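You operate a simulated robot arm through the tools that you are given. There is no shell and no other tool.

You are at the controls of a simulated two-armed robot. One attempt, no reset.

TASK
Lift the pod out of the tub, wipe it dry, vent it and rack it.
Fine: dry it on the black mat with the cloth pad and put the pad back. Set down upright: pod.

It is judged by the outcome, as a careful person would: the job done as asked, and still so three seconds after it is handed in. It fails if anything else is knocked over, pushed out of place, dropped, spilled or broken. Flat cloth is picked up by pressing the open fingertips on it (5 to 10 N) and closing them slowly along it; thin cloth reads only 2 to 8 mm in the jaws.

THE ROBOT
Two 7-joint arms with two-finger grippers on one trunk that stands fixed in place. Base frame: the origin is at the foot of the trunk, x ahead of it, y to its left, z up; the work surface is at about z = 0.863. Units: m, rad, N and s.
The left shoulder is at [0.05, 0.216, 1.246], the right one opposite. With the tool pointing down near the work surface each hand reaches from about 0.24 to 0.78 m from the base axis, measured 20 degrees to its own side. Payload 3.18 kg a hand.
The TCP of each hand is the grasp point between the finger pads, 0.03 m short of the fingertips. In the tool frame z runs along the fingers and y along their closing line. The gripper opens to 0.144 m; its body begins 0.103 m behind the TCP.
Orientation is that of the tool frame in the base frame, as a unit quaternion [w, x, y, z]. With the fingers straight down and closing along the base's y, the tool's x points along the base's -x, its y along +y and its z along -z.

THE INTERFACE
- The arms move only by the tool move_arm. It takes "left_targets", "right_targets" or both (then of equal length, played together; a hand with none holds still); each is one flat list of numbers, 6 for each row, row after row: the shift along the base's x, y, z in units of 40 mm (1.0 is 40 mm), then the turn, a rotation vector about the base's x, y, z in units of 4 degrees (1.0 is 4 degrees). In form: [tx, ty, tz, rx, ry, rz, tx, ty, tz, rx, ry, rz, ...]. A call has 1 to 20 rows; each row shifts and turns the commanded pose from where the row before left it. "left_fingers" and "right_fingers" are, for a hand that has rows, the opening, from 0 (shut) to 1 (fully open), set as the call begins (left out, the last holds). A call with a number of a shift or a turn outside -1 to 1 is refused whole. Rows are played at 5 a second. More than 0.05 m and 0.15 rad between two rows, or a gripper value outside its range, and nothing of the call is played. Where a pose cannot be reached the arm comes as near as it can. A force on the tool above 40 N (or 10 N above the force at the start of the call, whichever is more), or a blocked arm, ends the call early, and 0.2 s more pass. The fingers move at their own pace (about 0.1867 m/s each) and stop on an object; they squeeze with about 33 N. The grip force told is the motor's: it shows also when the fingers shut on nothing. Time passes only in rows, and 0.2 s behind the last, so rows that do not move let the fingers close. The reply holds the time, the measured pose of the TCP, the force on the tool along the base axes, the opening and the grip force, in the units named above and with some noise, with the torque about the TCP (base axes, N m) and any sound that the robot's microphone picked up.
- Cameras (640 x 400 px; columns grow to the right, rows downward): "scene" is now at [0.125, -0.0262, 1.4335]; the picture's right is [-0.31, -0.95, 0.00], its down [-0.56, 0.18, -0.81] and it looks along [0.77, -0.25, -0.59] (base axes); focal length 306 px, centre (320, 200). "left" rides on the left gripper at [0.076, -0.016, -0.143] in its tool frame; the picture's right is [0.21, 0.98, 0.00], its down [-0.84, 0.18, -0.51] and it looks along [-0.50, 0.11, 0.86] (tool axes); focal length 218 px, centre (320, 200). "right" rides on the right gripper at [0.077, 0.016, -0.143] in its tool frame; the picture's right is [-0.21, 0.98, 0.00], its down [-0.84, -0.18, -0.51] and it looks along [-0.50, -0.11, 0.86] (tool axes); focal length 218 px, centre (320, 200). There is no depth. A picture from a camera that has moved, and an enlarged one, comes with that camera's place and axes in the base frame and with its lens.
- get_image(camera): a new picture of that camera. The clock stands still meanwhile.
- slide_trunk(by): moves the trunk up (or, below 0, down) by that many m; the arms and the scene camera ride with it, the base frame stays. It gives what a move gives, with no picture.
- pan_tilt(pan, tilt): turns the head with the scene camera to pan (to the left, within 1.396 rad either way) and tilt (down, from -0.506 to 1.204), counted from straight ahead of the robot (the tilt from the chest, where the trunk bows). It gives what a move gives.
- zoom(camera, box): a new picture of the part [left, top, right, bottom] of that camera's present view, enlarged. The clock stands still meanwhile.
- close_job(): hands the job in; it is judged then, once.

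Places have to be worked out from the pictures, the camera data and where the tool is seen. Open the grippers and draw the arms clear of the work before you hand the job in, unless the task says otherwise.

The tools are called after "Request:" as name(argument=value, ...) on one line, values as JSON. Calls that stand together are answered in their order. move_arm: Moves the arms, as the interface text tells. Its arguments: {"type":"object","properties":{"left_targets":{"type":"array"},"left_fingers":{"type":"number"},"right_targets":{"type":"array"},"right_fingers":{"type":"number"}},"required":[]} The other tools are called the same way: slide_trunk (by) moves the trunk up or down; pan_tilt (pan, tilt) turns the head that bears the scene camera; get_image (camera) takes a picture; zoom (camera, box) takes an enlarged picture of a part of a camera's view; close_job () hands the job in.

At the start:

```text
time_s: 0.0
left_tcp_pos: [0.4186, -0.0014, 1.232]
left_ee_rot: [-0.001, -0.001, 1.0, 0.0]
left_wrist_force: [-0.8, -0.8, 0.3]
left_moment: [-0.03, -0.01, -0.02]
left_width: 0.1439
left_gripper_force: 0.0
right_tcp_pos: [0.4739, -0.5077, 1.2414]
right_ee_rot: [0.0, 0.002, 1.0, -0.001]
right_wrist_force: [-0.5, -0.3, 0.3]
right_moment: [0.0, -0.01, 0.0]
right_width: 0.1439
right_gripper_force: 0.1
trunk travel left (down, up): [-0.325, 0.044]
head pan, tilt (commanded): [-0.314, 0.627]
```

scene: 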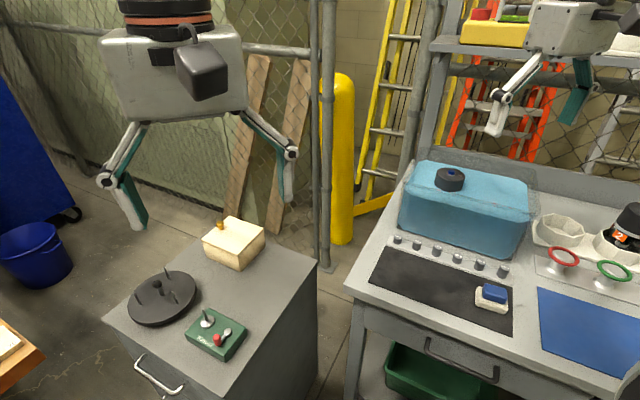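
right: 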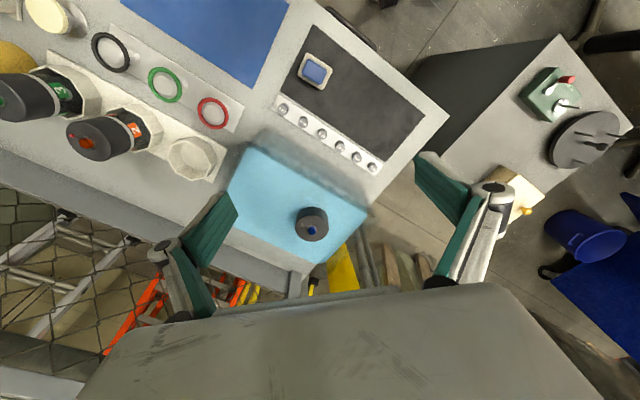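
left: 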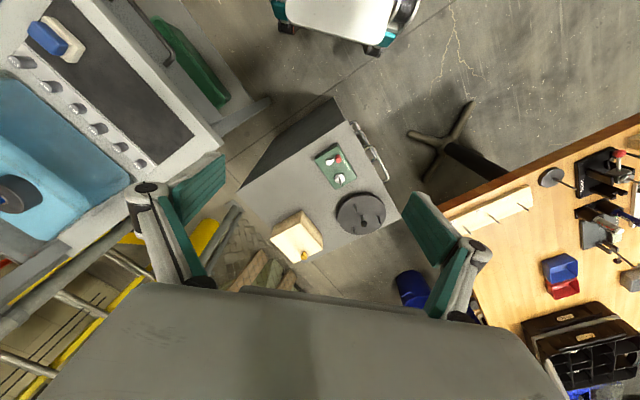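

The scene shows a tub of blue liquid on a bench to the right, with a black pod (blue button) in it, a black mat with a cloth pad, and a rack of pods further right. I'll turn the head toward the bench to see it better.

Request:
pan_tilt(pan=-0.8, tilt=0.7)

```text
time_s: 0.9
left_tcp_pos: [0.4193, -0.0021, 1.232]
left_ee_rot: [0.0, -0.002, 1.0, 0.0]
left_wrist_force: [0.6, 0.7, 0.3]
left_moment: [0.01, 0.0, -0.01]
left_width: 0.1439
left_gripper_force: 0.1
right_tcp_pos: [0.4734, -0.508, 1.2421]
right_ee_rot: [-0.001, 0.001, 1.0, 0.0]
right_wrist_force: [-0.3, -0.3, -0.3]
right_moment: [-0.01, 0.04, -0.03]
right_width: 0.1441
right_gripper_force: 0.1
trunk travel left (down, up): [-0.325, 0.044]
head pan, tilt (commanded): [-0.799, 0.7]
```

Head is turned; now I take pictures of the bench from the scene camera.

Request:
get_image(camera="scene")

Request:
zoom(camera="right", box=[0, 0, 440, 275])

```text
taken
camera scene: at [0.101, -0.06, 1.4272], right [-0.72, -0.7, 0.0], down [-0.45, 0.46, -0.77], along [0.53, -0.55, -0.64], focal length 306 px, centre (320, 200)
```

scene: 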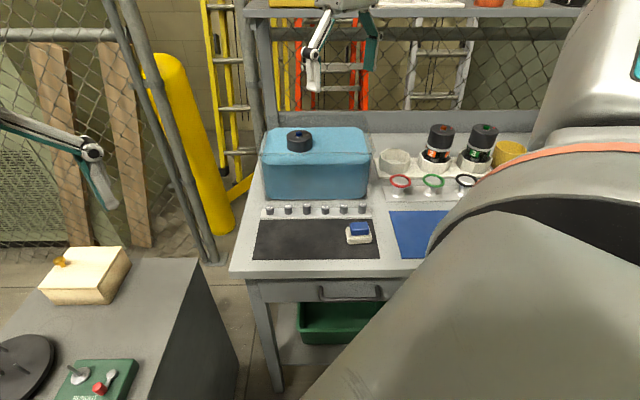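

```text
1.45 times, centred on (220, 138) of right
camera zoom: at [0.3966, -0.4914, 1.383], right [0.21, 0.98, 0.0], down [0.84, -0.18, 0.51], along [0.5, -0.11, -0.86], focal length 318 px, centre (466, 291)
```

zoom: 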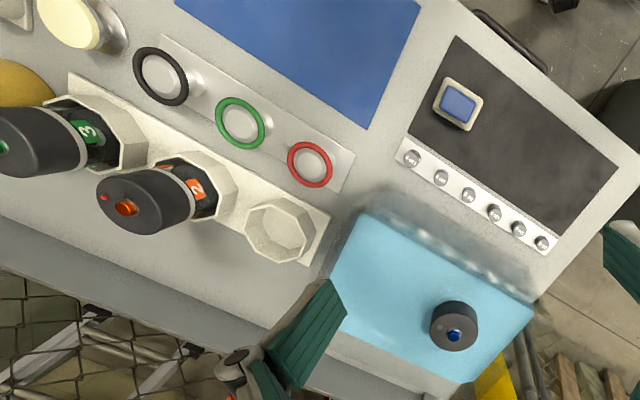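

I judge the pod cap at about (0.677, -0.571, 1.00), the mat centre near (0.47, -0.44), the pad near (0.40, -0.51). I zoom in to look for labels and details.

Request:
zoom(camera="scene", box=[230, 110, 390, 210])

Request:
zoom(camera="scene", box=[370, 110, 530, 210])

Request:
zoom(camera="scene", box=[240, 180, 400, 280])

Request:
zoom(camera="right", box=[0, 50, 200, 175])

Request:
zoom(camera="right", box=[220, 50, 420, 175])

Request:
zoom(camera="right", box=[220, 140, 420, 265])

```text
4.00 times, centred on (310, 160) of scene
camera zoom: at [0.101, -0.06, 1.4272], right [-0.72, -0.7, 0.0], down [-0.45, 0.46, -0.77], along [0.53, -0.55, -0.64], focal length 1222 px, centre (360, 360)
```

zoom: 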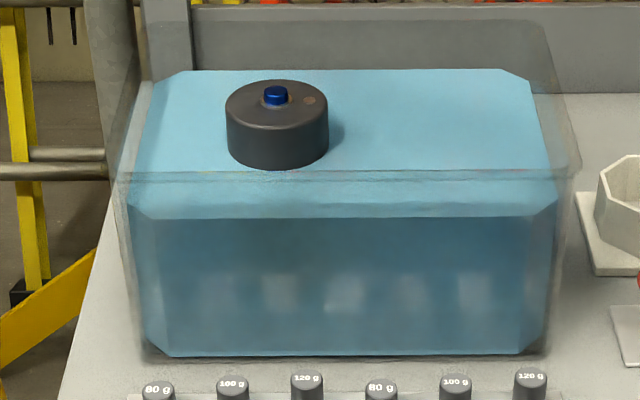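

```text
4.00 times, centred on (450, 160) of scene
camera zoom: at [0.101, -0.06, 1.4272], right [-0.72, -0.7, 0.0], down [-0.45, 0.46, -0.77], along [0.53, -0.55, -0.64], focal length 1222 px, centre (-200, 360)
```

zoom: 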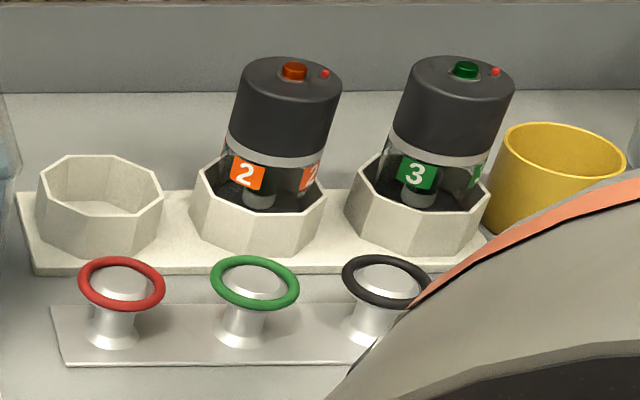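

```text
4.00 times, centred on (320, 230) of scene
camera zoom: at [0.101, -0.06, 1.4272], right [-0.72, -0.7, 0.0], down [-0.45, 0.46, -0.77], along [0.53, -0.55, -0.64], focal length 1222 px, centre (320, 80)
```

zoom: 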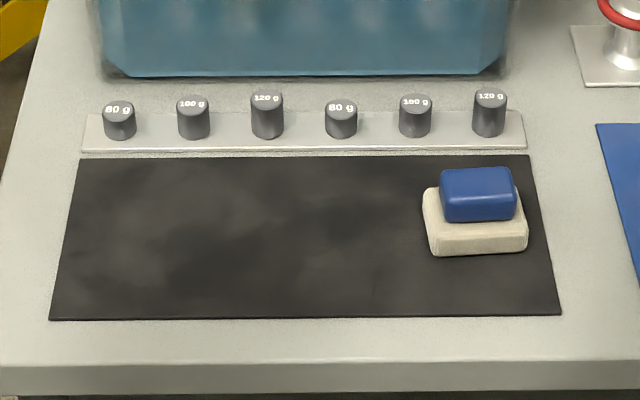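

```text
3.20 times, centred on (100, 112) of right
camera zoom: at [0.3966, -0.4914, 1.383], right [0.21, 0.98, 0.0], down [0.84, -0.18, 0.51], along [0.5, -0.11, -0.86], focal length 698 px, centre (1024, 480)
```

zoom: 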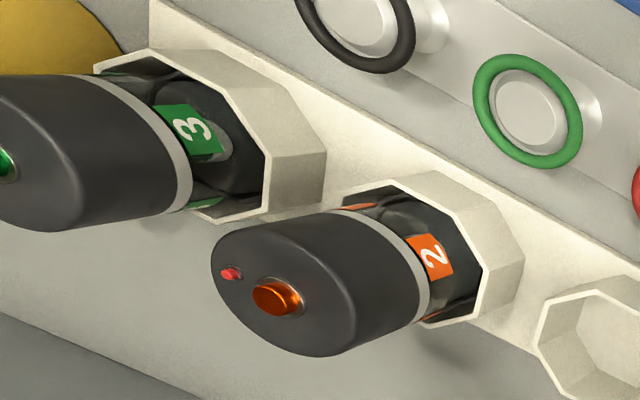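

```text
3.20 times, centred on (320, 112) of right
camera zoom: at [0.3966, -0.4914, 1.383], right [0.21, 0.98, 0.0], down [0.84, -0.18, 0.51], along [0.5, -0.11, -0.86], focal length 698 px, centre (320, 480)
```

zoom: 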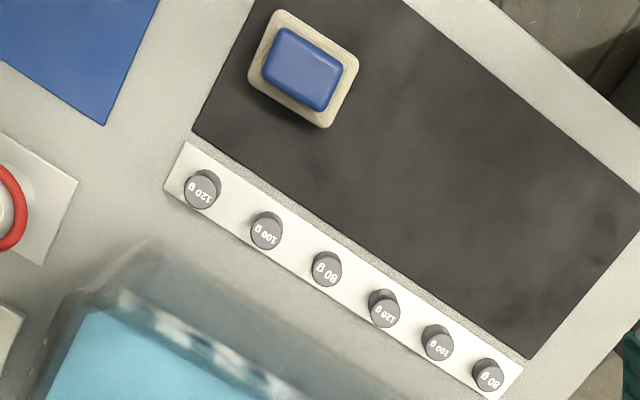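

```text
3.20 times, centred on (320, 202) of right
camera zoom: at [0.3966, -0.4914, 1.383], right [0.21, 0.98, 0.0], down [0.84, -0.18, 0.51], along [0.5, -0.11, -0.86], focal length 698 px, centre (320, 192)
```

zoom: 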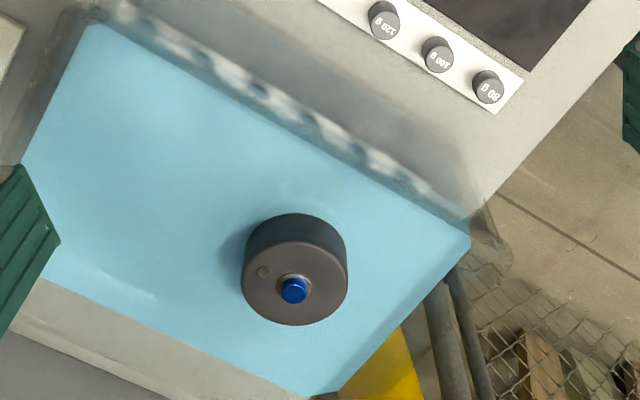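

Pod 1 (blue button, unlit lamp) stands in the tub with its cap top near z≈1.0, just below the rim (~1.02). The empty rack cup is at about (0.50, -0.815), with its neighbour pod at (0.418, -0.92). I turn the right hand square to the bench (yaw -45°) and move its camera over for a better look.

Request:
move_arm(right_targets=[0.2, 0.05, 0, 0, 0, -0.94, 0.2, 0.05, 0, 0, 0, -0.94, 0.2, 0.05, 0, 0, 0, -0.94, 0.2, 0.05, 0, 0, 0, -0.94, 0.2, 0.05, 0, 0, 0, -0.94, 0.2, 0.05, 0, 0, 0, -0.94, 0.2, 0.05, 0, 0, 0, -0.94, 0.2, 0.05, 0, 0, 0, -0.94, 0.2, 0.05, 0, 0, 0, -0.94, 0.2, 0.05, 0, 0, 0, -0.94, 0.2, 0.05, 0, 0, 0, -0.94, 0.2, 0.05, 0, 0, 0, -0.94])

```text
time_s: 3.5
left_tcp_pos: [0.4204, -0.0023, 1.2323]
left_ee_rot: [0.0, -0.001, 1.0, 0.0]
left_wrist_force: [0.1, -0.8, 0.7]
left_moment: [0.03, 0.02, 0.01]
left_width: 0.1438
left_gripper_force: 0.0
right_tcp_pos: [0.5323, -0.5731, 1.2122]
right_ee_rot: [-0.006, 0.286, 0.958, 0.005]
right_wrist_force: [0.6, -0.7, -0.9]
right_moment: [0.05, -0.04, -0.03]
right_width: 0.144
right_gripper_force: 0.1
right hand out of reach, approached as far as the arm can: row 5, 6, 7, 8, 9, 10, 11, 12
trunk travel left (down, up): [-0.325, 0.044]
head pan, tilt (commanded): [-0.799, 0.7]
```

The arm could not follow from row 5 on; it's now at (0.532, -0.573, 1.212) with about -33° yaw. I look from its camera before choosing a lower height that reaches better.

Request:
get_image(camera="right")

Request:
get_image(camera="scene")

```text
taken
camera right: at [0.4772, -0.5204, 1.3556], right [0.71, 0.7, 0.0], down [0.61, -0.62, 0.49], along [0.35, -0.35, -0.87], focal length 218 px, centre (320, 200)
```

right: 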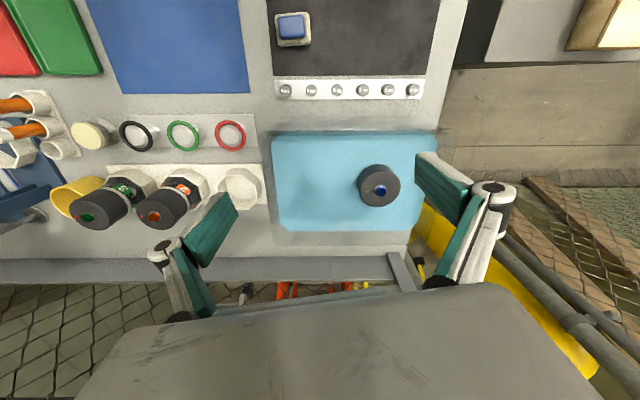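

```text
taken
camera scene: at [0.1012, -0.0615, 1.4271], right [-0.72, -0.7, 0.0], down [-0.45, 0.46, -0.76], along [0.53, -0.55, -0.65], focal length 306 px, centre (320, 200)
```

scene: 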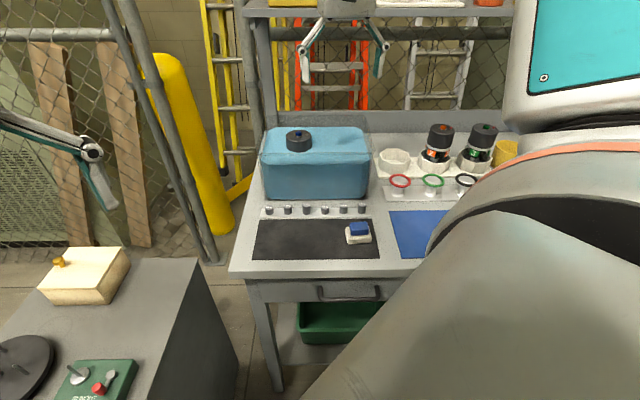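

From this view: tub water spans roughly 0.31 × 0.22 m, pod centre at about (0.676, -0.570), ~0.09 m from the front wall and ~0.10 m from the left. I send a zero row to see whether the commanded pose is still beyond reach.

Request:
move_arm(right_targets=[0, 0, 0, 0, 0, 0])

```text
time_s: 3.9
left_tcp_pos: [0.4191, -0.0023, 1.2324]
left_ee_rot: [0.0, -0.002, 1.0, -0.001]
left_wrist_force: [-0.2, -0.2, 0.2]
left_moment: [0.01, -0.01, 0.01]
left_width: 0.1437
left_gripper_force: 0.1
right_tcp_pos: [0.5316, -0.5731, 1.2126]
right_ee_rot: [-0.005, 0.286, 0.958, 0.006]
right_wrist_force: [-0.4, -0.5, 0.1]
right_moment: [0.02, -0.03, -0.03]
right_width: 0.1438
right_gripper_force: 0.0
trunk travel left (down, up): [-0.325, 0.044]
head pan, tilt (commanded): [-0.799, 0.7]
```

The commanded pose restarts from the reached pose. I move down to about z=1.12 here (in front of/over the tub's front wall, rim ~1.02), which should ease reach.

Request:
move_arm(right_targets=[0, 0, -0.75, 0, 0, 0, 0, 0, -0.75, 0, 0, 0, 0, 0, -0.75, 0, 0, 0])

```text
time_s: 4.7
left_tcp_pos: [0.4199, -0.0023, 1.2321]
left_ee_rot: [-0.001, -0.002, 1.0, -0.001]
left_wrist_force: [0.6, -0.1, 0.1]
left_moment: [0.02, 0.03, 0.01]
left_width: 0.144
left_gripper_force: 0.0
right_tcp_pos: [0.5386, -0.5989, 1.1326]
right_ee_rot: [-0.005, 0.286, 0.958, 0.006]
right_wrist_force: [0.2, 0.3, 0.3]
right_moment: [0.05, 0.02, -0.03]
right_width: 0.144
right_gripper_force: 0.1
right hand out of reach, approached as far as the arm can: row 1, 2, 3
trunk travel left (down, up): [-0.325, 0.044]
head pan, tilt (commanded): [-0.799, 0.7]
```

It drifted slightly outward while lowering, so some joint is at its limit. I try moving towards above the pod (0.676, -0.570) at z≈1.13 and read what happens.

Request:
move_arm(right_targets=[0.7, 0.14, 0, 0, 0, 0, 0.7, 0.14, 0, 0, 0, 0, 0.7, 0.14, 0, 0, 0, 0, 0.7, 0.14, 0, 0, 0, 0, 0.6, 0.14, 0, 0, 0, 0])

```text
time_s: 5.9
left_tcp_pos: [0.4192, -0.0021, 1.232]
left_ee_rot: [-0.001, 0.0, 1.0, 0.0]
left_wrist_force: [0.5, -0.1, -0.3]
left_moment: [-0.02, 0.05, 0.01]
left_width: 0.144
left_gripper_force: 0.0
right_tcp_pos: [0.6709, -0.5691, 1.1314]
right_ee_rot: [-0.003, 0.287, 0.958, 0.003]
right_wrist_force: [1.0, 0.0, -1.6]
right_moment: [0.0, 0.05, 0.01]
right_width: 0.144
right_gripper_force: 0.1
right hand out of reach, approached as far as the arm can: row 5
trunk travel left (down, up): [-0.325, 0.044]
head pan, tilt (commanded): [-0.799, 0.7]
```

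Now the hand is at (0.671, -0.569, 1.131), almost above the pod. I take a picture from the hand to check alignment.

Request:
get_image(camera="right")

Request:
get_image(camera="scene")

```text
taken
camera right: at [0.6149, -0.5148, 1.2725], right [0.71, 0.7, 0.0], down [0.6, -0.62, 0.5], along [0.35, -0.36, -0.87], focal length 218 px, centre (320, 200)
```

right: 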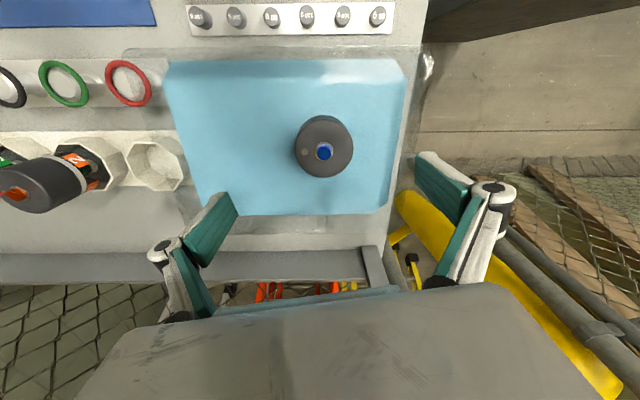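

```text
taken
camera scene: at [0.1013, -0.0602, 1.4272], right [-0.72, -0.7, 0.0], down [-0.45, 0.46, -0.76], along [0.53, -0.55, -0.64], focal length 306 px, centre (320, 200)
```

scene: 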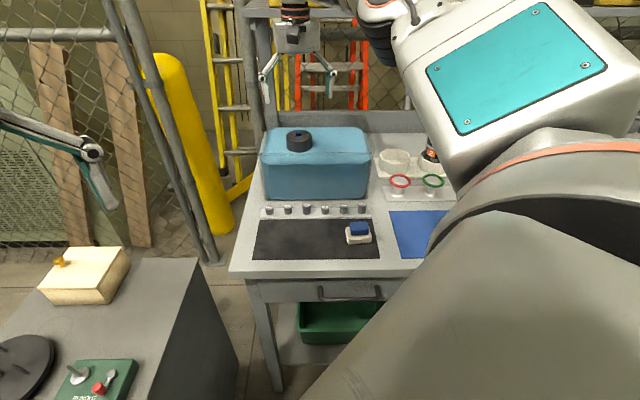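

Pod top is at about (0.678, -0.573, 1.0), cap about 75 mm wide; the tub wall is ~0.10 m away on either closing side. I set the opening to 0.8, centre the hand, and come down partway.

Request:
move_arm(right_targets=[0.18, -0.1, 0, 0, 0, 0, 0, 0, -0.5, 0, 0, 0, 0, 0, -0.5, 0, 0, 0, 0, 0, -0.5, 0, 0, 0], right_fingers=0.8)

```text
time_s: 6.9
left_tcp_pos: [0.4196, -0.0018, 1.2317]
left_ee_rot: [0.0, -0.002, 1.0, -0.001]
left_wrist_force: [0.2, -0.7, -0.6]
left_moment: [-0.01, 0.0, -0.02]
left_width: 0.1439
left_gripper_force: 0.1
right_tcp_pos: [0.669, -0.5704, 1.0694]
right_ee_rot: [-0.004, 0.289, 0.957, 0.003]
right_wrist_force: [-0.2, -0.2, 0.2]
right_moment: [0.05, 0.0, 0.0]
right_width: 0.1151
right_gripper_force: 0.1
right hand out of reach, approached as far as the arm can: row 1
trunk travel left (down, up): [-0.325, 0.044]
head pan, tilt (commanded): [-0.799, 0.7]
```

Now at z=1.069, 9 mm short of the pod axis in depth. I try the small shift forward here, where reach should be better.

Request:
move_arm(right_targets=[0.22, -0.08, 0, 0, 0, 0])

Request:
get_image(camera="right")

```text
time_s: 7.3
left_tcp_pos: [0.4197, -0.0028, 1.2322]
left_ee_rot: [0.0, -0.001, 1.0, -0.002]
left_wrist_force: [-0.1, 0.1, 0.3]
left_moment: [0.0, -0.01, 0.0]
left_width: 0.1442
left_gripper_force: 0.0
right_tcp_pos: [0.6696, -0.5705, 1.0702]
right_ee_rot: [-0.004, 0.289, 0.957, 0.003]
right_wrist_force: [0.0, -0.1, -0.4]
right_moment: [0.03, -0.01, 0.0]
right_width: 0.1153
right_gripper_force: 0.0
right hand out of reach, approached as far as the arm can: row 1
trunk travel left (down, up): [-0.325, 0.044]
head pan, tilt (commanded): [-0.799, 0.7]
```

```text
taken
camera right: at [0.6146, -0.5161, 1.2122], right [0.71, 0.7, 0.0], down [0.61, -0.62, 0.5], along [0.35, -0.35, -0.87], focal length 218 px, centre (320, 200)
```

right: 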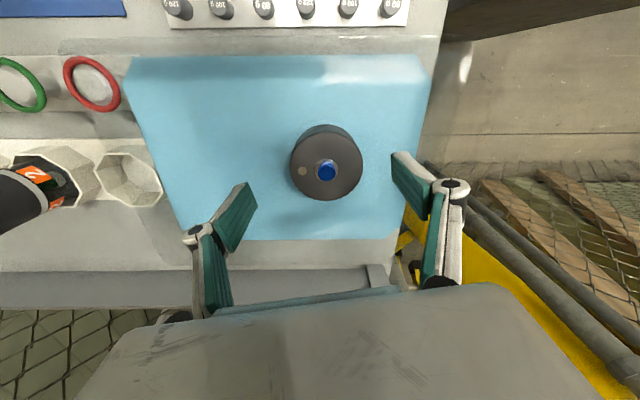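

The hand is at the radial reach limit, 8 mm short. I tilt it about its closing line (fingers pointing slightly outward, ~12°) to gain reach, then shift onto the pod's axis.

Request:
move_arm(right_targets=[0, 0, 0, -0.55, -0.83, 0, 0, 0, 0, -0.55, -0.83, 0, 0, 0, 0, -0.55, -0.83, 0, 0.21, -0.08, 0, 0, 0, 0])

Request:
get_image(camera="right")

```text
time_s: 8.3
left_tcp_pos: [0.4199, -0.0021, 1.2324]
left_ee_rot: [-0.001, -0.002, 1.0, -0.001]
left_wrist_force: [0.3, -0.1, 0.5]
left_moment: [-0.01, 0.01, -0.01]
left_width: 0.144
left_gripper_force: 0.1
right_tcp_pos: [0.6864, -0.6382, 1.0805]
right_ee_rot: [0.096, 0.286, 0.953, -0.027]
right_wrist_force: [0.5, 0.2, 1.0]
right_moment: [-0.06, 0.03, -0.03]
right_width: 0.1151
right_gripper_force: 0.0
right hand out of reach, approached as far as the arm can: row 1, 2, 3
trunk travel left (down, up): [-0.325, 0.044]
head pan, tilt (commanded): [-0.799, 0.7]
```

```text
taken
camera right: at [0.6088, -0.5684, 1.204], right [0.71, 0.7, 0.04], down [0.5, -0.55, 0.66], along [0.49, -0.45, -0.75], focal length 218 px, centre (320, 200)
```

right: 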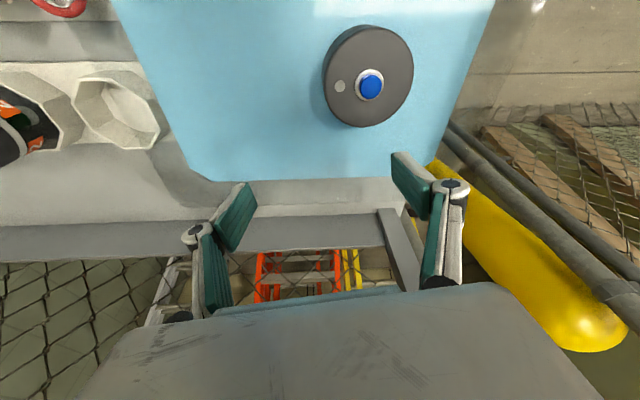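

Tilt is now ~11° outward but the hand drifted to (0.686, -0.638). I move it back toward the pod axis (0.678, -0.573), staying above the rim.

Request:
move_arm(right_targets=[-0.07, 0.55, 0, 0, 0, 0, -0.07, 0.55, 0, 0, 0, 0, -0.06, 0.53, 0, 0, 0, 0])

```text
time_s: 9.1
left_tcp_pos: [0.4187, -0.0015, 1.2331]
left_ee_rot: [0.0, -0.001, 1.0, -0.001]
left_wrist_force: [-0.4, -0.7, 0.5]
left_moment: [-0.02, 0.01, -0.01]
left_width: 0.144
left_gripper_force: 0.0
right_tcp_pos: [0.6858, -0.6328, 1.0822]
right_ee_rot: [0.094, 0.286, 0.953, -0.027]
right_wrist_force: [0.3, -0.3, -1.0]
right_moment: [-0.04, 0.04, 0.01]
right_width: 0.1152
right_gripper_force: 0.0
right hand out of reach, approached as far as the arm can: row 1, 2, 3
trunk travel left (down, up): [-0.325, 0.044]
head pan, tilt (commanded): [-0.799, 0.7]
```

The limit seems to depend on yaw at this place. I turn the yaw back by about 16° while moving toward the pod axis, keeping the same height.

Request:
move_arm(right_targets=[0, 0, 0, 0, 0, 1, -0.02, 0.1, 0, 0, 0, 1, -0.05, 0.4, 0, 0, 0, 1, -0.05, 0.5, 0, 0, 0, 1, -0.07, 0.5, 0, 0, 0, 0])

```text
time_s: 10.3
left_tcp_pos: [0.4186, -0.0012, 1.2325]
left_ee_rot: [0.0, -0.001, 1.0, -0.001]
left_wrist_force: [0.5, 0.5, 0.4]
left_moment: [0.0, -0.01, 0.02]
left_width: 0.1439
left_gripper_force: 0.1
right_tcp_pos: [0.6782, -0.5717, 1.0835]
right_ee_rot: [0.099, 0.15, 0.984, -0.014]
right_wrist_force: [0.9, -0.1, -0.2]
right_moment: [-0.01, 0.02, 0.02]
right_width: 0.1152
right_gripper_force: 0.1
trunk travel left (down, up): [-0.325, 0.044]
head pan, tilt (commanded): [-0.799, 0.7]
```

Reached (0.678, -0.572, 1.083) with yaw -17° and an 11° tilt, no limit. I check the alignment by camera.

Request:
get_image(camera="right")

Request:
zoom(camera="scene", box=[220, 20, 420, 145])

```text
taken
camera right: at [0.5836, -0.5261, 1.2068], right [0.49, 0.87, 0.04], down [0.64, -0.39, 0.66], along [0.6, -0.29, -0.75], focal length 218 px, centre (320, 200)
```

right: 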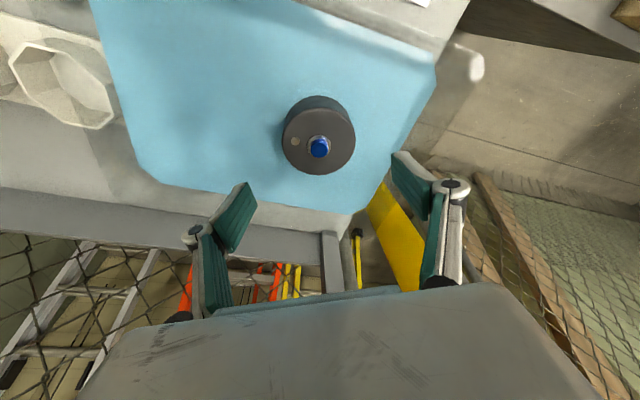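

```text
3.20 times, centred on (320, 82) of scene
camera zoom: at [0.1006, -0.0596, 1.4273], right [-0.72, -0.7, 0.0], down [-0.45, 0.46, -0.77], along [0.53, -0.55, -0.64], focal length 978 px, centre (320, 576)
```

zoom: 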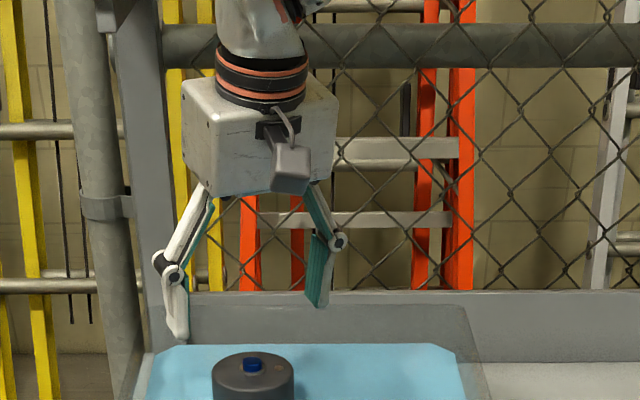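

Pod is centred at ~(0.680, -0.573). Both fingers should have ~3 cm clearance to the tub walls, so I descend toward the cap, watching forces.

Request:
move_arm(right_targets=[0.05, -0.03, -0.5, 0, 0, 0, 0, 0, -0.5, 0, 0, 0, 0, 0, -0.5, 0, 0, 0])

Request:
get_image(camera="right")

Request:
zoom(camera="scene", box=[220, 50, 420, 175])

```text
time_s: 11.1
left_tcp_pos: [0.419, -0.0015, 1.2319]
left_ee_rot: [-0.001, -0.003, 1.0, -0.001]
left_wrist_force: [0.1, 0.3, -0.4]
left_moment: [0.01, 0.01, 0.01]
left_width: 0.1439
left_gripper_force: 0.1
right_tcp_pos: [0.681, -0.5747, 1.0222]
right_ee_rot: [0.099, 0.15, 0.984, -0.013]
right_wrist_force: [-0.1, -0.5, -0.5]
right_moment: [0.02, -0.01, 0.0]
right_width: 0.1148
right_gripper_force: 0.0
trunk travel left (down, up): [-0.325, 0.044]
head pan, tilt (commanded): [-0.799, 0.7]
```

```text
taken
camera right: at [0.5864, -0.5281, 1.1457], right [0.49, 0.87, 0.04], down [0.64, -0.39, 0.66], along [0.6, -0.3, -0.75], focal length 218 px, centre (320, 200)
```

right: 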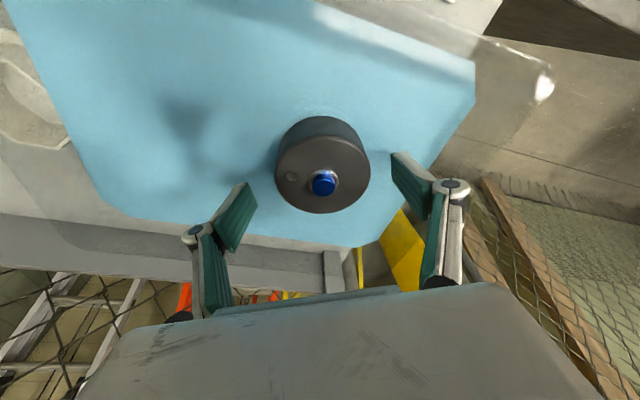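

```text
3.20 times, centred on (320, 112) of scene
camera zoom: at [0.1014, -0.0604, 1.4272], right [-0.72, -0.7, 0.0], down [-0.45, 0.46, -0.76], along [0.53, -0.55, -0.64], focal length 978 px, centre (320, 480)
```

zoom: 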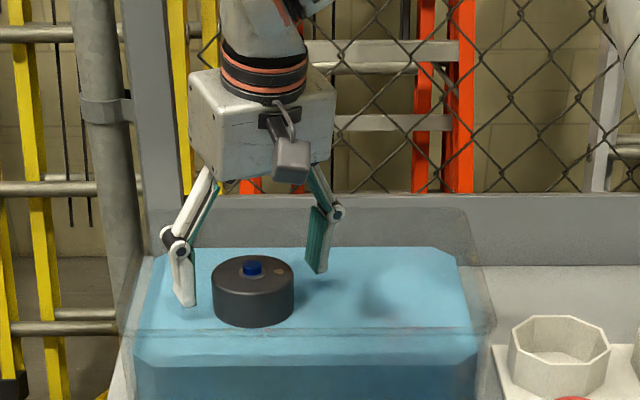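

Aligned: pod at (0.682, -0.574), fingers straddle it. I go down another 50 mm to TCP z≈0.972.

Request:
move_arm(right_targets=[0, 0, -0.4, 0, 0, 0, 0, 0, -0.4, 0, 0, 0, 0, 0, -0.45, 0, 0, 0])

Request:
get_image(camera="right")

Request:
zoom(camera="scene", box=[220, 80, 420, 205])

```text
time_s: 11.9
left_tcp_pos: [0.419, -0.0021, 1.2319]
left_ee_rot: [0.0, -0.002, 1.0, -0.001]
left_wrist_force: [0.0, -0.1, 0.9]
left_moment: [0.0, 0.02, -0.02]
left_width: 0.1441
left_gripper_force: 0.1
right_tcp_pos: [0.6794, -0.5749, 0.9735]
right_ee_rot: [0.098, 0.151, 0.984, -0.013]
right_wrist_force: [-0.7, -0.4, 0.7]
right_moment: [0.0, -0.02, -0.02]
right_width: 0.1154
right_gripper_force: 0.2
trunk travel left (down, up): [-0.325, 0.044]
head pan, tilt (commanded): [-0.799, 0.7]
```

```text
taken
camera right: at [0.5856, -0.5279, 1.0964], right [0.49, 0.87, 0.04], down [0.64, -0.39, 0.66], along [0.6, -0.3, -0.75], focal length 218 px, centre (320, 200)
```

right: 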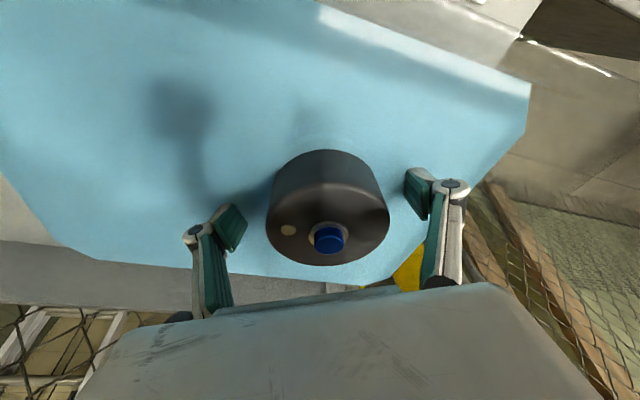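

```text
3.20 times, centred on (320, 142) of scene
camera zoom: at [0.1014, -0.0605, 1.4272], right [-0.72, -0.7, 0.0], down [-0.45, 0.46, -0.76], along [0.53, -0.55, -0.64], focal length 978 px, centre (320, 384)
```

zoom: 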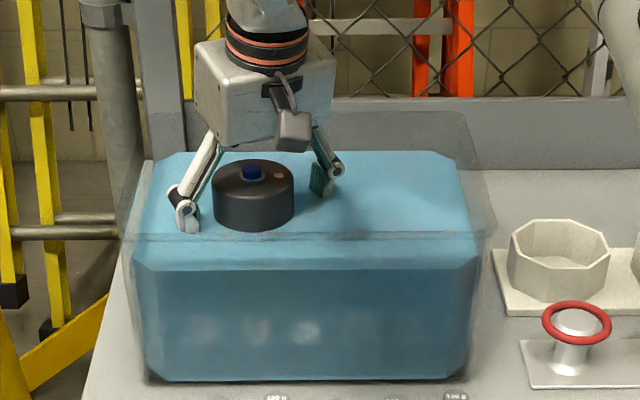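

The fingers straddle the cap with clearance. I close on it.

Request:
move_arm(right_targets=[0, 0, 0, 0, 0, 0, 0, 0, 0, 0, 0, 0, 0, 0, 0, 0, 0, 0, 0, 0, 0, 0, 0, 0], right_fingers=0)

Request:
get_image(camera="right")

```text
time_s: 12.9
left_tcp_pos: [0.418, -0.0018, 1.2328]
left_ee_rot: [0.0, -0.001, 1.0, -0.001]
left_wrist_force: [-0.7, -0.4, 0.2]
left_moment: [0.0, -0.01, 0.0]
left_width: 0.1437
left_gripper_force: 0.2
right_tcp_pos: [0.6795, -0.5745, 0.9739]
right_ee_rot: [0.1, 0.151, 0.983, -0.014]
right_wrist_force: [-0.3, -0.4, -1.0]
right_moment: [0.02, -0.03, -0.01]
right_width: 0.0711
right_gripper_force: 33.3
trunk travel left (down, up): [-0.325, 0.044]
head pan, tilt (commanded): [-0.799, 0.7]
```

```text
taken
camera right: at [0.5853, -0.5277, 1.0973], right [0.49, 0.87, 0.05], down [0.64, -0.39, 0.66], along [0.6, -0.3, -0.75], focal length 218 px, centre (320, 200)
```

right: 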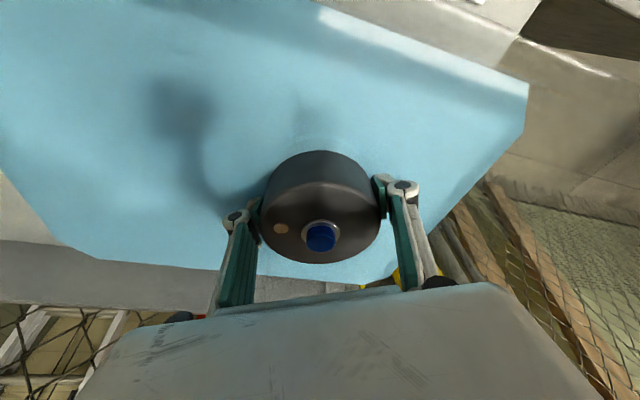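

Firm grip at 71 mm. I lift slowly straight up 60 mm and check.

Request:
move_arm(right_targets=[0, 0, 0.2, 0, 0, 0, 0, 0, 0.25, 0, 0, 0, 0, 0, 0.25, 0, 0, 0, 0, 0, 0.25, 0, 0, 0, 0, 0, 0.25, 0, 0, 0, 0, 0, 0.3, 0, 0, 0])

Request:
zoom(camera="scene", box=[220, 50, 420, 175])

```text
time_s: 14.3
left_tcp_pos: [0.4186, -0.0016, 1.2323]
left_ee_rot: [0.0, -0.002, 1.0, 0.0]
left_wrist_force: [-0.3, -0.3, -0.4]
left_moment: [-0.01, 0.02, 0.0]
left_width: 0.1437
left_gripper_force: 0.0
right_tcp_pos: [0.6809, -0.5739, 1.0335]
right_ee_rot: [0.098, 0.151, 0.984, -0.013]
right_wrist_force: [-0.5, 0.3, -2.7]
right_moment: [-0.02, -0.03, 0.04]
right_width: 0.071
right_gripper_force: 33.0
trunk travel left (down, up): [-0.325, 0.044]
head pan, tilt (commanded): [-0.799, 0.7]
```

```text
3.20 times, centred on (320, 112) of scene
camera zoom: at [0.101, -0.0601, 1.4272], right [-0.72, -0.7, 0.0], down [-0.45, 0.46, -0.76], along [0.53, -0.55, -0.64], focal length 978 px, centre (320, 480)
```

zoom: 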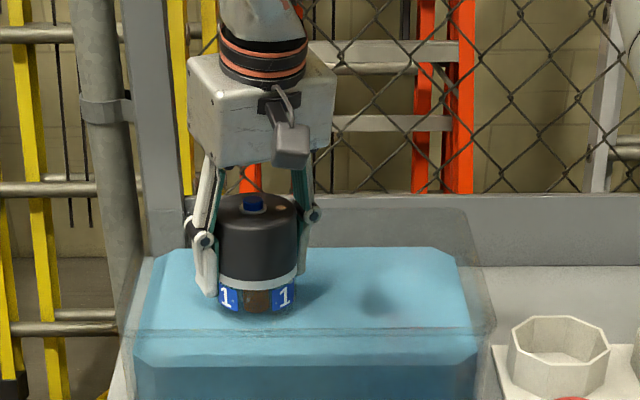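

Pod 1 is rising upright. I keep lifting straight up by 55 mm.

Request:
move_arm(right_targets=[0, 0, 0.25, 0, 0, 0, 0, 0, 0.25, 0, 0, 0, 0, 0, 0.25, 0, 0, 0, 0, 0, 0.25, 0, 0, 0, 0, 0, 0.25, 0, 0, 0, 0, 0, 0.1, 0, 0, 0])

Request:
zoom(camera="scene", box=[220, 40, 420, 165])

```text
time_s: 15.7
left_tcp_pos: [0.4201, -0.0022, 1.2321]
left_ee_rot: [0.001, -0.002, 1.0, -0.001]
left_wrist_force: [-0.1, -0.3, -0.6]
left_moment: [0.03, 0.02, -0.03]
left_width: 0.1441
left_gripper_force: 0.0
right_tcp_pos: [0.68, -0.5747, 1.0865]
right_ee_rot: [0.099, 0.151, 0.983, -0.013]
right_wrist_force: [0.9, -0.4, -4.4]
right_moment: [-0.02, -0.02, 0.01]
right_width: 0.0707
right_gripper_force: 33.1
trunk travel left (down, up): [-0.325, 0.044]
head pan, tilt (commanded): [-0.799, 0.7]
```

```text
3.20 times, centred on (320, 102) of scene
camera zoom: at [0.1013, -0.0604, 1.4272], right [-0.72, -0.7, 0.0], down [-0.45, 0.46, -0.76], along [0.53, -0.55, -0.64], focal length 978 px, centre (320, 512)
```

zoom: 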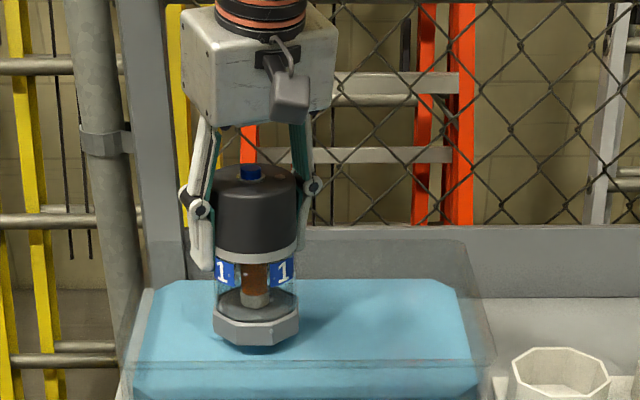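

The pod's base is octagonal (it must match the octagonal cup when racking). Its bottom is just above the water; I let it drip over the tub for about two seconds, then look closely.

Request:
move_arm(right_targets=[0, 0, 0, 0, 0, 0, 0, 0, 0, 0, 0, 0, 0, 0, 0, 0, 0, 0, 0, 0, 0, 0, 0, 0, 0, 0, 0, 0, 0, 0, 0, 0, 0, 0, 0, 0, 0, 0, 0, 0, 0, 0, 0, 0, 0, 0, 0, 0, 0, 0, 0, 0, 0, 0, 0, 0, 0, 0, 0, 0])

Request:
zoom(camera="scene", box=[260, 80, 340, 155])

Request:
get_image(camera="right")

```text
time_s: 17.9
left_tcp_pos: [0.4199, -0.0018, 1.2331]
left_ee_rot: [0.0, -0.001, 1.0, -0.001]
left_wrist_force: [0.0, -0.2, 0.1]
left_moment: [-0.02, -0.02, 0.02]
left_width: 0.144
left_gripper_force: 0.0
right_tcp_pos: [0.68, -0.5744, 1.086]
right_ee_rot: [0.098, 0.151, 0.983, -0.014]
right_wrist_force: [-0.4, -1.0, -1.4]
right_moment: [0.0, -0.02, 0.01]
right_width: 0.0703
right_gripper_force: 33.1
trunk travel left (down, up): [-0.325, 0.044]
head pan, tilt (commanded): [-0.799, 0.7]
```

```text
5.33 times, centred on (300, 118) of scene
camera zoom: at [0.1013, -0.0604, 1.4272], right [-0.72, -0.7, 0.0], down [-0.45, 0.46, -0.76], along [0.53, -0.55, -0.64], focal length 1630 px, centre (427, 640)
```

zoom: 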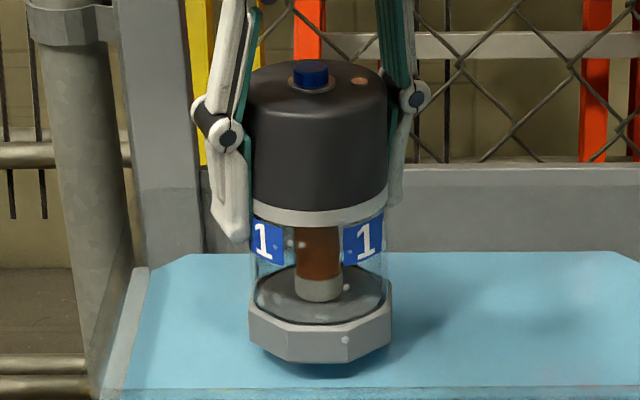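

```text
taken
camera right: at [0.586, -0.5281, 1.2095], right [0.49, 0.87, 0.05], down [0.64, -0.39, 0.66], along [0.6, -0.29, -0.75], focal length 218 px, centre (320, 200)
```

right: 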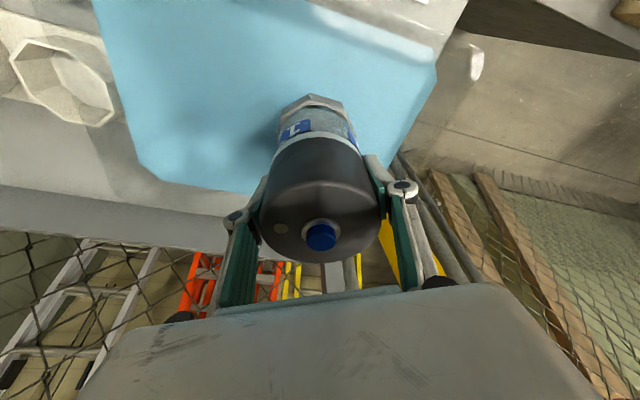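

Droplets are visible on the clear body and base. Now I lift further until the base clears the rim (~1.02), i.e. TCP to about 1.155.

Request:
move_arm(right_targets=[0, 0, 0.3, 0, 0, 0, 0, 0, 0.3, 0, 0, 0, 0, 0, 0.3, 0, 0, 0, 0, 0, 0.3, 0, 0, 0])

```text
time_s: 18.9
left_tcp_pos: [0.4195, -0.0018, 1.2317]
left_ee_rot: [0.0, -0.001, 1.0, -0.001]
left_wrist_force: [0.1, 0.5, 0.1]
left_moment: [0.05, -0.01, 0.01]
left_width: 0.1442
left_gripper_force: 0.0
right_tcp_pos: [0.6795, -0.5743, 1.1353]
right_ee_rot: [0.099, 0.151, 0.983, -0.013]
right_wrist_force: [-0.7, 0.2, -4.4]
right_moment: [-0.01, 0.02, 0.04]
right_width: 0.0704
right_gripper_force: 33.5
trunk travel left (down, up): [-0.325, 0.044]
head pan, tilt (commanded): [-0.799, 0.7]
```

Base is now near z≈1.045. I raise another 35 mm for clear margin over the rim and check with the scene camera.

Request:
move_arm(right_targets=[0, 0, 0.3, 0, 0, 0, 0, 0, 0.3, 0, 0, 0, 0, 0, 0.3, 0, 0, 0])

Request:
zoom(camera="scene", box=[220, 30, 420, 155])

```text
time_s: 19.7
left_tcp_pos: [0.4194, -0.0018, 1.2326]
left_ee_rot: [0.0, -0.002, 1.0, -0.001]
left_wrist_force: [-0.1, -0.3, 0.2]
left_moment: [-0.02, 0.02, 0.0]
left_width: 0.1441
left_gripper_force: 0.1
right_tcp_pos: [0.6803, -0.5741, 1.1713]
right_ee_rot: [0.099, 0.151, 0.983, -0.013]
right_wrist_force: [-0.6, 1.3, -3.5]
right_moment: [-0.03, -0.03, -0.02]
right_width: 0.0705
right_gripper_force: 33.3
trunk travel left (down, up): [-0.325, 0.044]
head pan, tilt (commanded): [-0.799, 0.7]
```

```text
3.20 times, centred on (320, 92) of scene
camera zoom: at [0.1009, -0.0602, 1.4272], right [-0.72, -0.7, 0.0], down [-0.45, 0.46, -0.76], along [0.53, -0.55, -0.64], focal length 978 px, centre (320, 544)
```

zoom: 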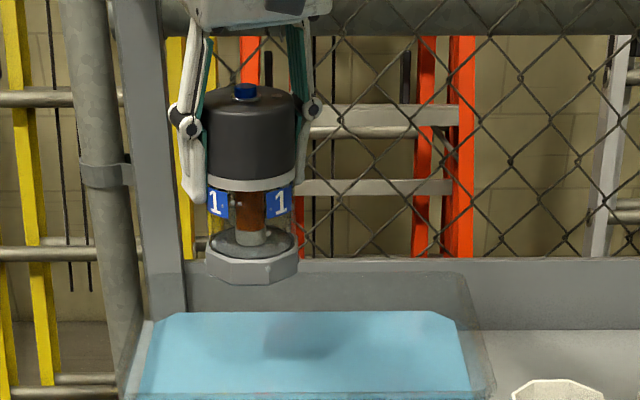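

Rim is at ~1.02 and the pod base at ~1.08, so it's clear. I carry it toward the mat's left part (target about (0.53, -0.365)), turning yaw by +22° on the way to stay within joint limits.

Request:
move_arm(right_targets=[-0.375, 0.52, 0, 0, 0, 0.55, -0.375, 0.52, 0, 0, 0, 0.55, -0.375, 0.52, 0, 0, 0, 0.55, -0.375, 0.52, 0, 0, 0, 0.55, -0.375, 0.52, 0, 0, 0, 0.55])

```text
time_s: 20.9
left_tcp_pos: [0.4191, -0.0022, 1.2335]
left_ee_rot: [0.0, -0.002, 1.0, 0.0]
left_wrist_force: [-0.8, 0.2, -0.5]
left_moment: [0.02, 0.0, 0.05]
left_width: 0.1441
left_gripper_force: 0.2
right_tcp_pos: [0.6078, -0.4731, 1.173]
right_ee_rot: [0.098, 0.053, 0.994, -0.001]
right_wrist_force: [-0.5, 0.3, -4.5]
right_moment: [0.02, -0.03, -0.01]
right_width: 0.0706
right_gripper_force: 32.6
right hand out of reach, approached as far as the arm can: row 5
trunk travel left (down, up): [-0.325, 0.044]
head pan, tilt (commanded): [-0.799, 0.7]
```

A limit appeared in the last row; more positive yaw is needed nearer the trunk. I turn yaw on the spot by +16° before moving on.

Request:
move_arm(right_targets=[0, 0, 0, 0, 0, 0.8, 0, 0, 0, 0, 0, 0.8, 0, 0, 0, 0, 0, 0.8, 0, 0, 0, 0, 0, 0.8, -0.2, 0.28, 0, 0, 0, 0.8])

```text
time_s: 22.1
left_tcp_pos: [0.4189, -0.0022, 1.2324]
left_ee_rot: [0.0, -0.001, 1.0, -0.002]
left_wrist_force: [0.1, -0.8, 0.4]
left_moment: [0.01, -0.01, 0.01]
left_width: 0.144
left_gripper_force: 0.0
right_tcp_pos: [0.5994, -0.4642, 1.1731]
right_ee_rot: [0.1, -0.084, 0.991, 0.01]
right_wrist_force: [-1.3, 0.3, -3.1]
right_moment: [-0.03, -0.02, 0.03]
right_width: 0.0704
right_gripper_force: 33.0
trunk travel left (down, up): [-0.325, 0.044]
head pan, tilt (commanded): [-0.799, 0.7]
```

Yaw is now about +10°. I continue toward (0.53, -0.365) with a little more yaw.

Request:
move_arm(right_targets=[-0.35, 0.5, 0, 0, 0, 0.5, -0.35, 0.5, 0, 0, 0, 0.5, -0.35, 0.5, 0, 0, 0, 0.5, -0.35, 0.5, 0, 0, 0, 0.5, -0.34, 0.48, 0, 0, 0, 0.5])

Request:
get_image(camera="scene")

```text
time_s: 23.3
left_tcp_pos: [0.4187, -0.0012, 1.2314]
left_ee_rot: [-0.001, -0.002, 1.0, -0.001]
left_wrist_force: [0.1, 0.0, -0.2]
left_moment: [-0.03, -0.02, 0.01]
left_width: 0.144
left_gripper_force: 0.0
right_tcp_pos: [0.5275, -0.3627, 1.1722]
right_ee_rot: [0.097, -0.169, 0.981, 0.018]
right_wrist_force: [-0.5, -1.1, -3.2]
right_moment: [-0.01, -0.01, 0.01]
right_width: 0.0706
right_gripper_force: 33.3
trunk travel left (down, up): [-0.325, 0.044]
head pan, tilt (commanded): [-0.799, 0.7]
```

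```text
taken
camera scene: at [0.1008, -0.0599, 1.4273], right [-0.72, -0.7, 0.0], down [-0.45, 0.46, -0.77], along [0.53, -0.55, -0.64], focal length 306 px, centre (320, 200)
```

scene: 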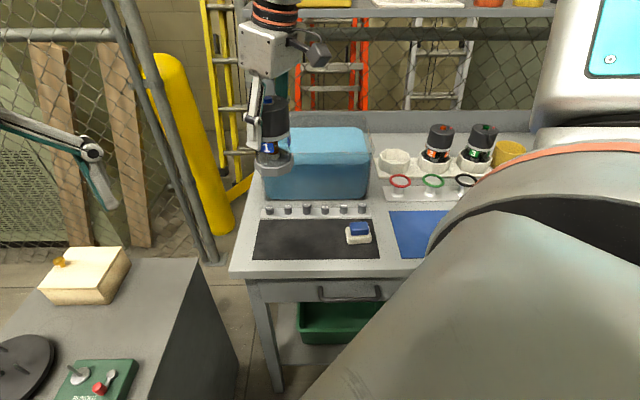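

The pod is above the mat's left part at (0.5275, -0.363), about 6 cm from its left edge. I lower it in steps; expected touch-down TCP height ≈0.955.

Request:
move_arm(right_targets=[0, 0, -0.5, 0, 0, 0, 0, 0, -0.5, 0, 0, 0, 0, 0, -0.5, 0, 0, 0, 0, 0, -0.5, 0, 0, 0, 0, 0, -0.5, 0, 0, 0])

```text
time_s: 24.5
left_tcp_pos: [0.4201, -0.0024, 1.2319]
left_ee_rot: [-0.002, -0.002, 1.0, -0.001]
left_wrist_force: [1.2, 0.4, 0.7]
left_moment: [0.0, 0.02, -0.03]
left_width: 0.144
left_gripper_force: 0.3
right_tcp_pos: [0.5298, -0.3683, 1.0751]
right_ee_rot: [0.097, -0.17, 0.98, 0.022]
right_wrist_force: [-0.1, -0.3, -3.9]
right_moment: [0.05, 0.01, -0.02]
right_width: 0.0705
right_gripper_force: 32.5
trunk travel left (down, up): [-0.325, 0.044]
head pan, tilt (commanded): [-0.799, 0.7]
```

Lowering goes fine (now z=1.075). I continue to about z=0.985 and then look.

Request:
move_arm(right_targets=[0, 0, -0.45, 0, 0, 0, 0, 0, -0.45, 0, 0, 0, 0, 0, -0.45, 0, 0, 0, 0, 0, -0.45, 0, 0, 0, 0, 0, -0.4, 0, 0, 0])

Request:
zoom(camera="scene", box=[230, 150, 390, 275])

```text
time_s: 25.7
left_tcp_pos: [0.4193, -0.0018, 1.231]
left_ee_rot: [-0.002, -0.001, 1.0, -0.001]
left_wrist_force: [0.3, 0.7, 0.4]
left_moment: [0.02, -0.01, 0.03]
left_width: 0.1439
left_gripper_force: 0.0
right_tcp_pos: [0.5402, -0.396, 0.9961]
right_ee_rot: [0.096, -0.171, 0.98, 0.023]
right_wrist_force: [-0.7, 0.9, -3.4]
right_moment: [0.03, 0.02, 0.0]
right_width: 0.0706
right_gripper_force: 32.7
right hand out of reach, approached as far as the arm can: row 1, 2, 3, 4, 5
trunk travel left (down, up): [-0.325, 0.044]
head pan, tilt (commanded): [-0.799, 0.7]
```

```text
3.20 times, centred on (310, 212) of scene
camera zoom: at [0.1017, -0.0606, 1.4271], right [-0.72, -0.7, 0.0], down [-0.45, 0.46, -0.76], along [0.53, -0.55, -0.64], focal length 978 px, centre (352, 160)
```

zoom: 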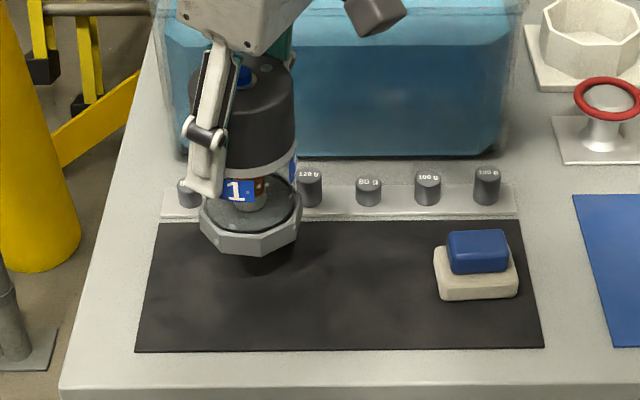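

A joint limit made it drift to (0.540, -0.396), too near the studs. Base is still ~4 cm above the mat; I add yaw and pull it back toward (0.525, -0.37) before lowering more.

Request:
move_arm(right_targets=[0, 0, 0, 0, 0, 0.9, 0, 0, 0, 0, 0, 0.9, -0.1, 0.2, 0, 0, 0, 0.9, -0.15, 0.25, 0, 0, 0, 0.9, -0.15, 0.25, 0, 0, 0, 0.5])

```text
time_s: 26.9
left_tcp_pos: [0.4195, -0.0018, 1.2329]
left_ee_rot: [0.0, -0.002, 1.0, -0.001]
left_wrist_force: [0.5, -0.1, -0.2]
left_moment: [-0.01, -0.05, 0.03]
left_width: 0.1439
left_gripper_force: 0.1
right_tcp_pos: [0.5228, -0.3676, 0.9976]
right_ee_rot: [0.094, -0.308, 0.946, 0.032]
right_wrist_force: [0.3, 0.2, -3.8]
right_moment: [0.01, 0.0, 0.0]
right_width: 0.07
right_gripper_force: 32.6
trunk travel left (down, up): [-0.325, 0.044]
head pan, tilt (commanded): [-0.799, 0.7]
```

Now at (0.523, -0.368, 0.998) without limits. I lower gently in 8–10 mm steps.

Request:
move_arm(right_targets=[0, 0, -0.25, 0, 0, 0, 0, 0, -0.25, 0, 0, 0, 0, 0, -0.2, 0, 0, 0])

Request:
zoom(camera="scene", box=[230, 150, 390, 275])

```text
time_s: 27.7
left_tcp_pos: [0.4194, -0.0019, 1.2314]
left_ee_rot: [0.0, -0.002, 1.0, -0.001]
left_wrist_force: [-0.6, -0.3, -0.3]
left_moment: [0.0, -0.03, 0.04]
left_width: 0.1441
left_gripper_force: 0.0
right_tcp_pos: [0.5244, -0.3671, 0.9691]
right_ee_rot: [0.093, -0.308, 0.946, 0.032]
right_wrist_force: [1.0, 0.1, -4.0]
right_moment: [0.01, 0.0, 0.03]
right_width: 0.0702
right_gripper_force: 32.4
trunk travel left (down, up): [-0.325, 0.044]
head pan, tilt (commanded): [-0.799, 0.7]
```

```text
3.20 times, centred on (310, 212) of scene
camera zoom: at [0.1014, -0.0603, 1.4272], right [-0.72, -0.7, 0.0], down [-0.45, 0.46, -0.76], along [0.53, -0.55, -0.64], focal length 978 px, centre (352, 160)
```

zoom: 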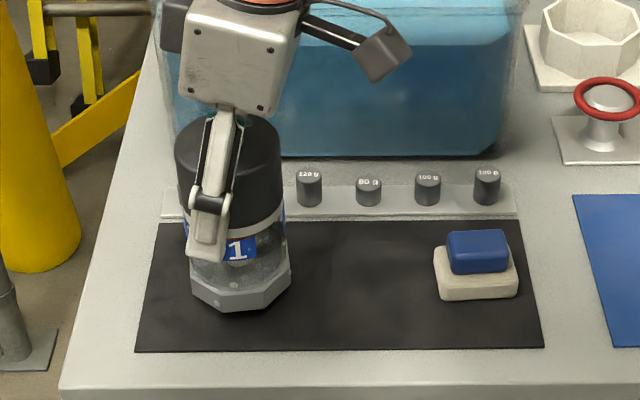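

Base is close to the mat. I lower in 4 mm steps watching the vertical force.

Request:
move_arm(right_targets=[0, 0, -0.1, 0, 0, 0, 0, 0, -0.1, 0, 0, 0])

```text
time_s: 28.3
left_tcp_pos: [0.4202, -0.0016, 1.2319]
left_ee_rot: [0.0, -0.002, 1.0, -0.001]
left_wrist_force: [-0.4, 0.3, -0.7]
left_moment: [0.0, -0.01, -0.01]
left_width: 0.1438
left_gripper_force: 0.1
right_tcp_pos: [0.5232, -0.3677, 0.9611]
right_ee_rot: [0.095, -0.307, 0.946, 0.032]
right_wrist_force: [0.2, -1.0, -4.6]
right_moment: [0.02, -0.01, 0.02]
right_width: 0.0702
right_gripper_force: 33.3
trunk travel left (down, up): [-0.325, 0.044]
head pan, tilt (commanded): [-0.799, 0.7]
```

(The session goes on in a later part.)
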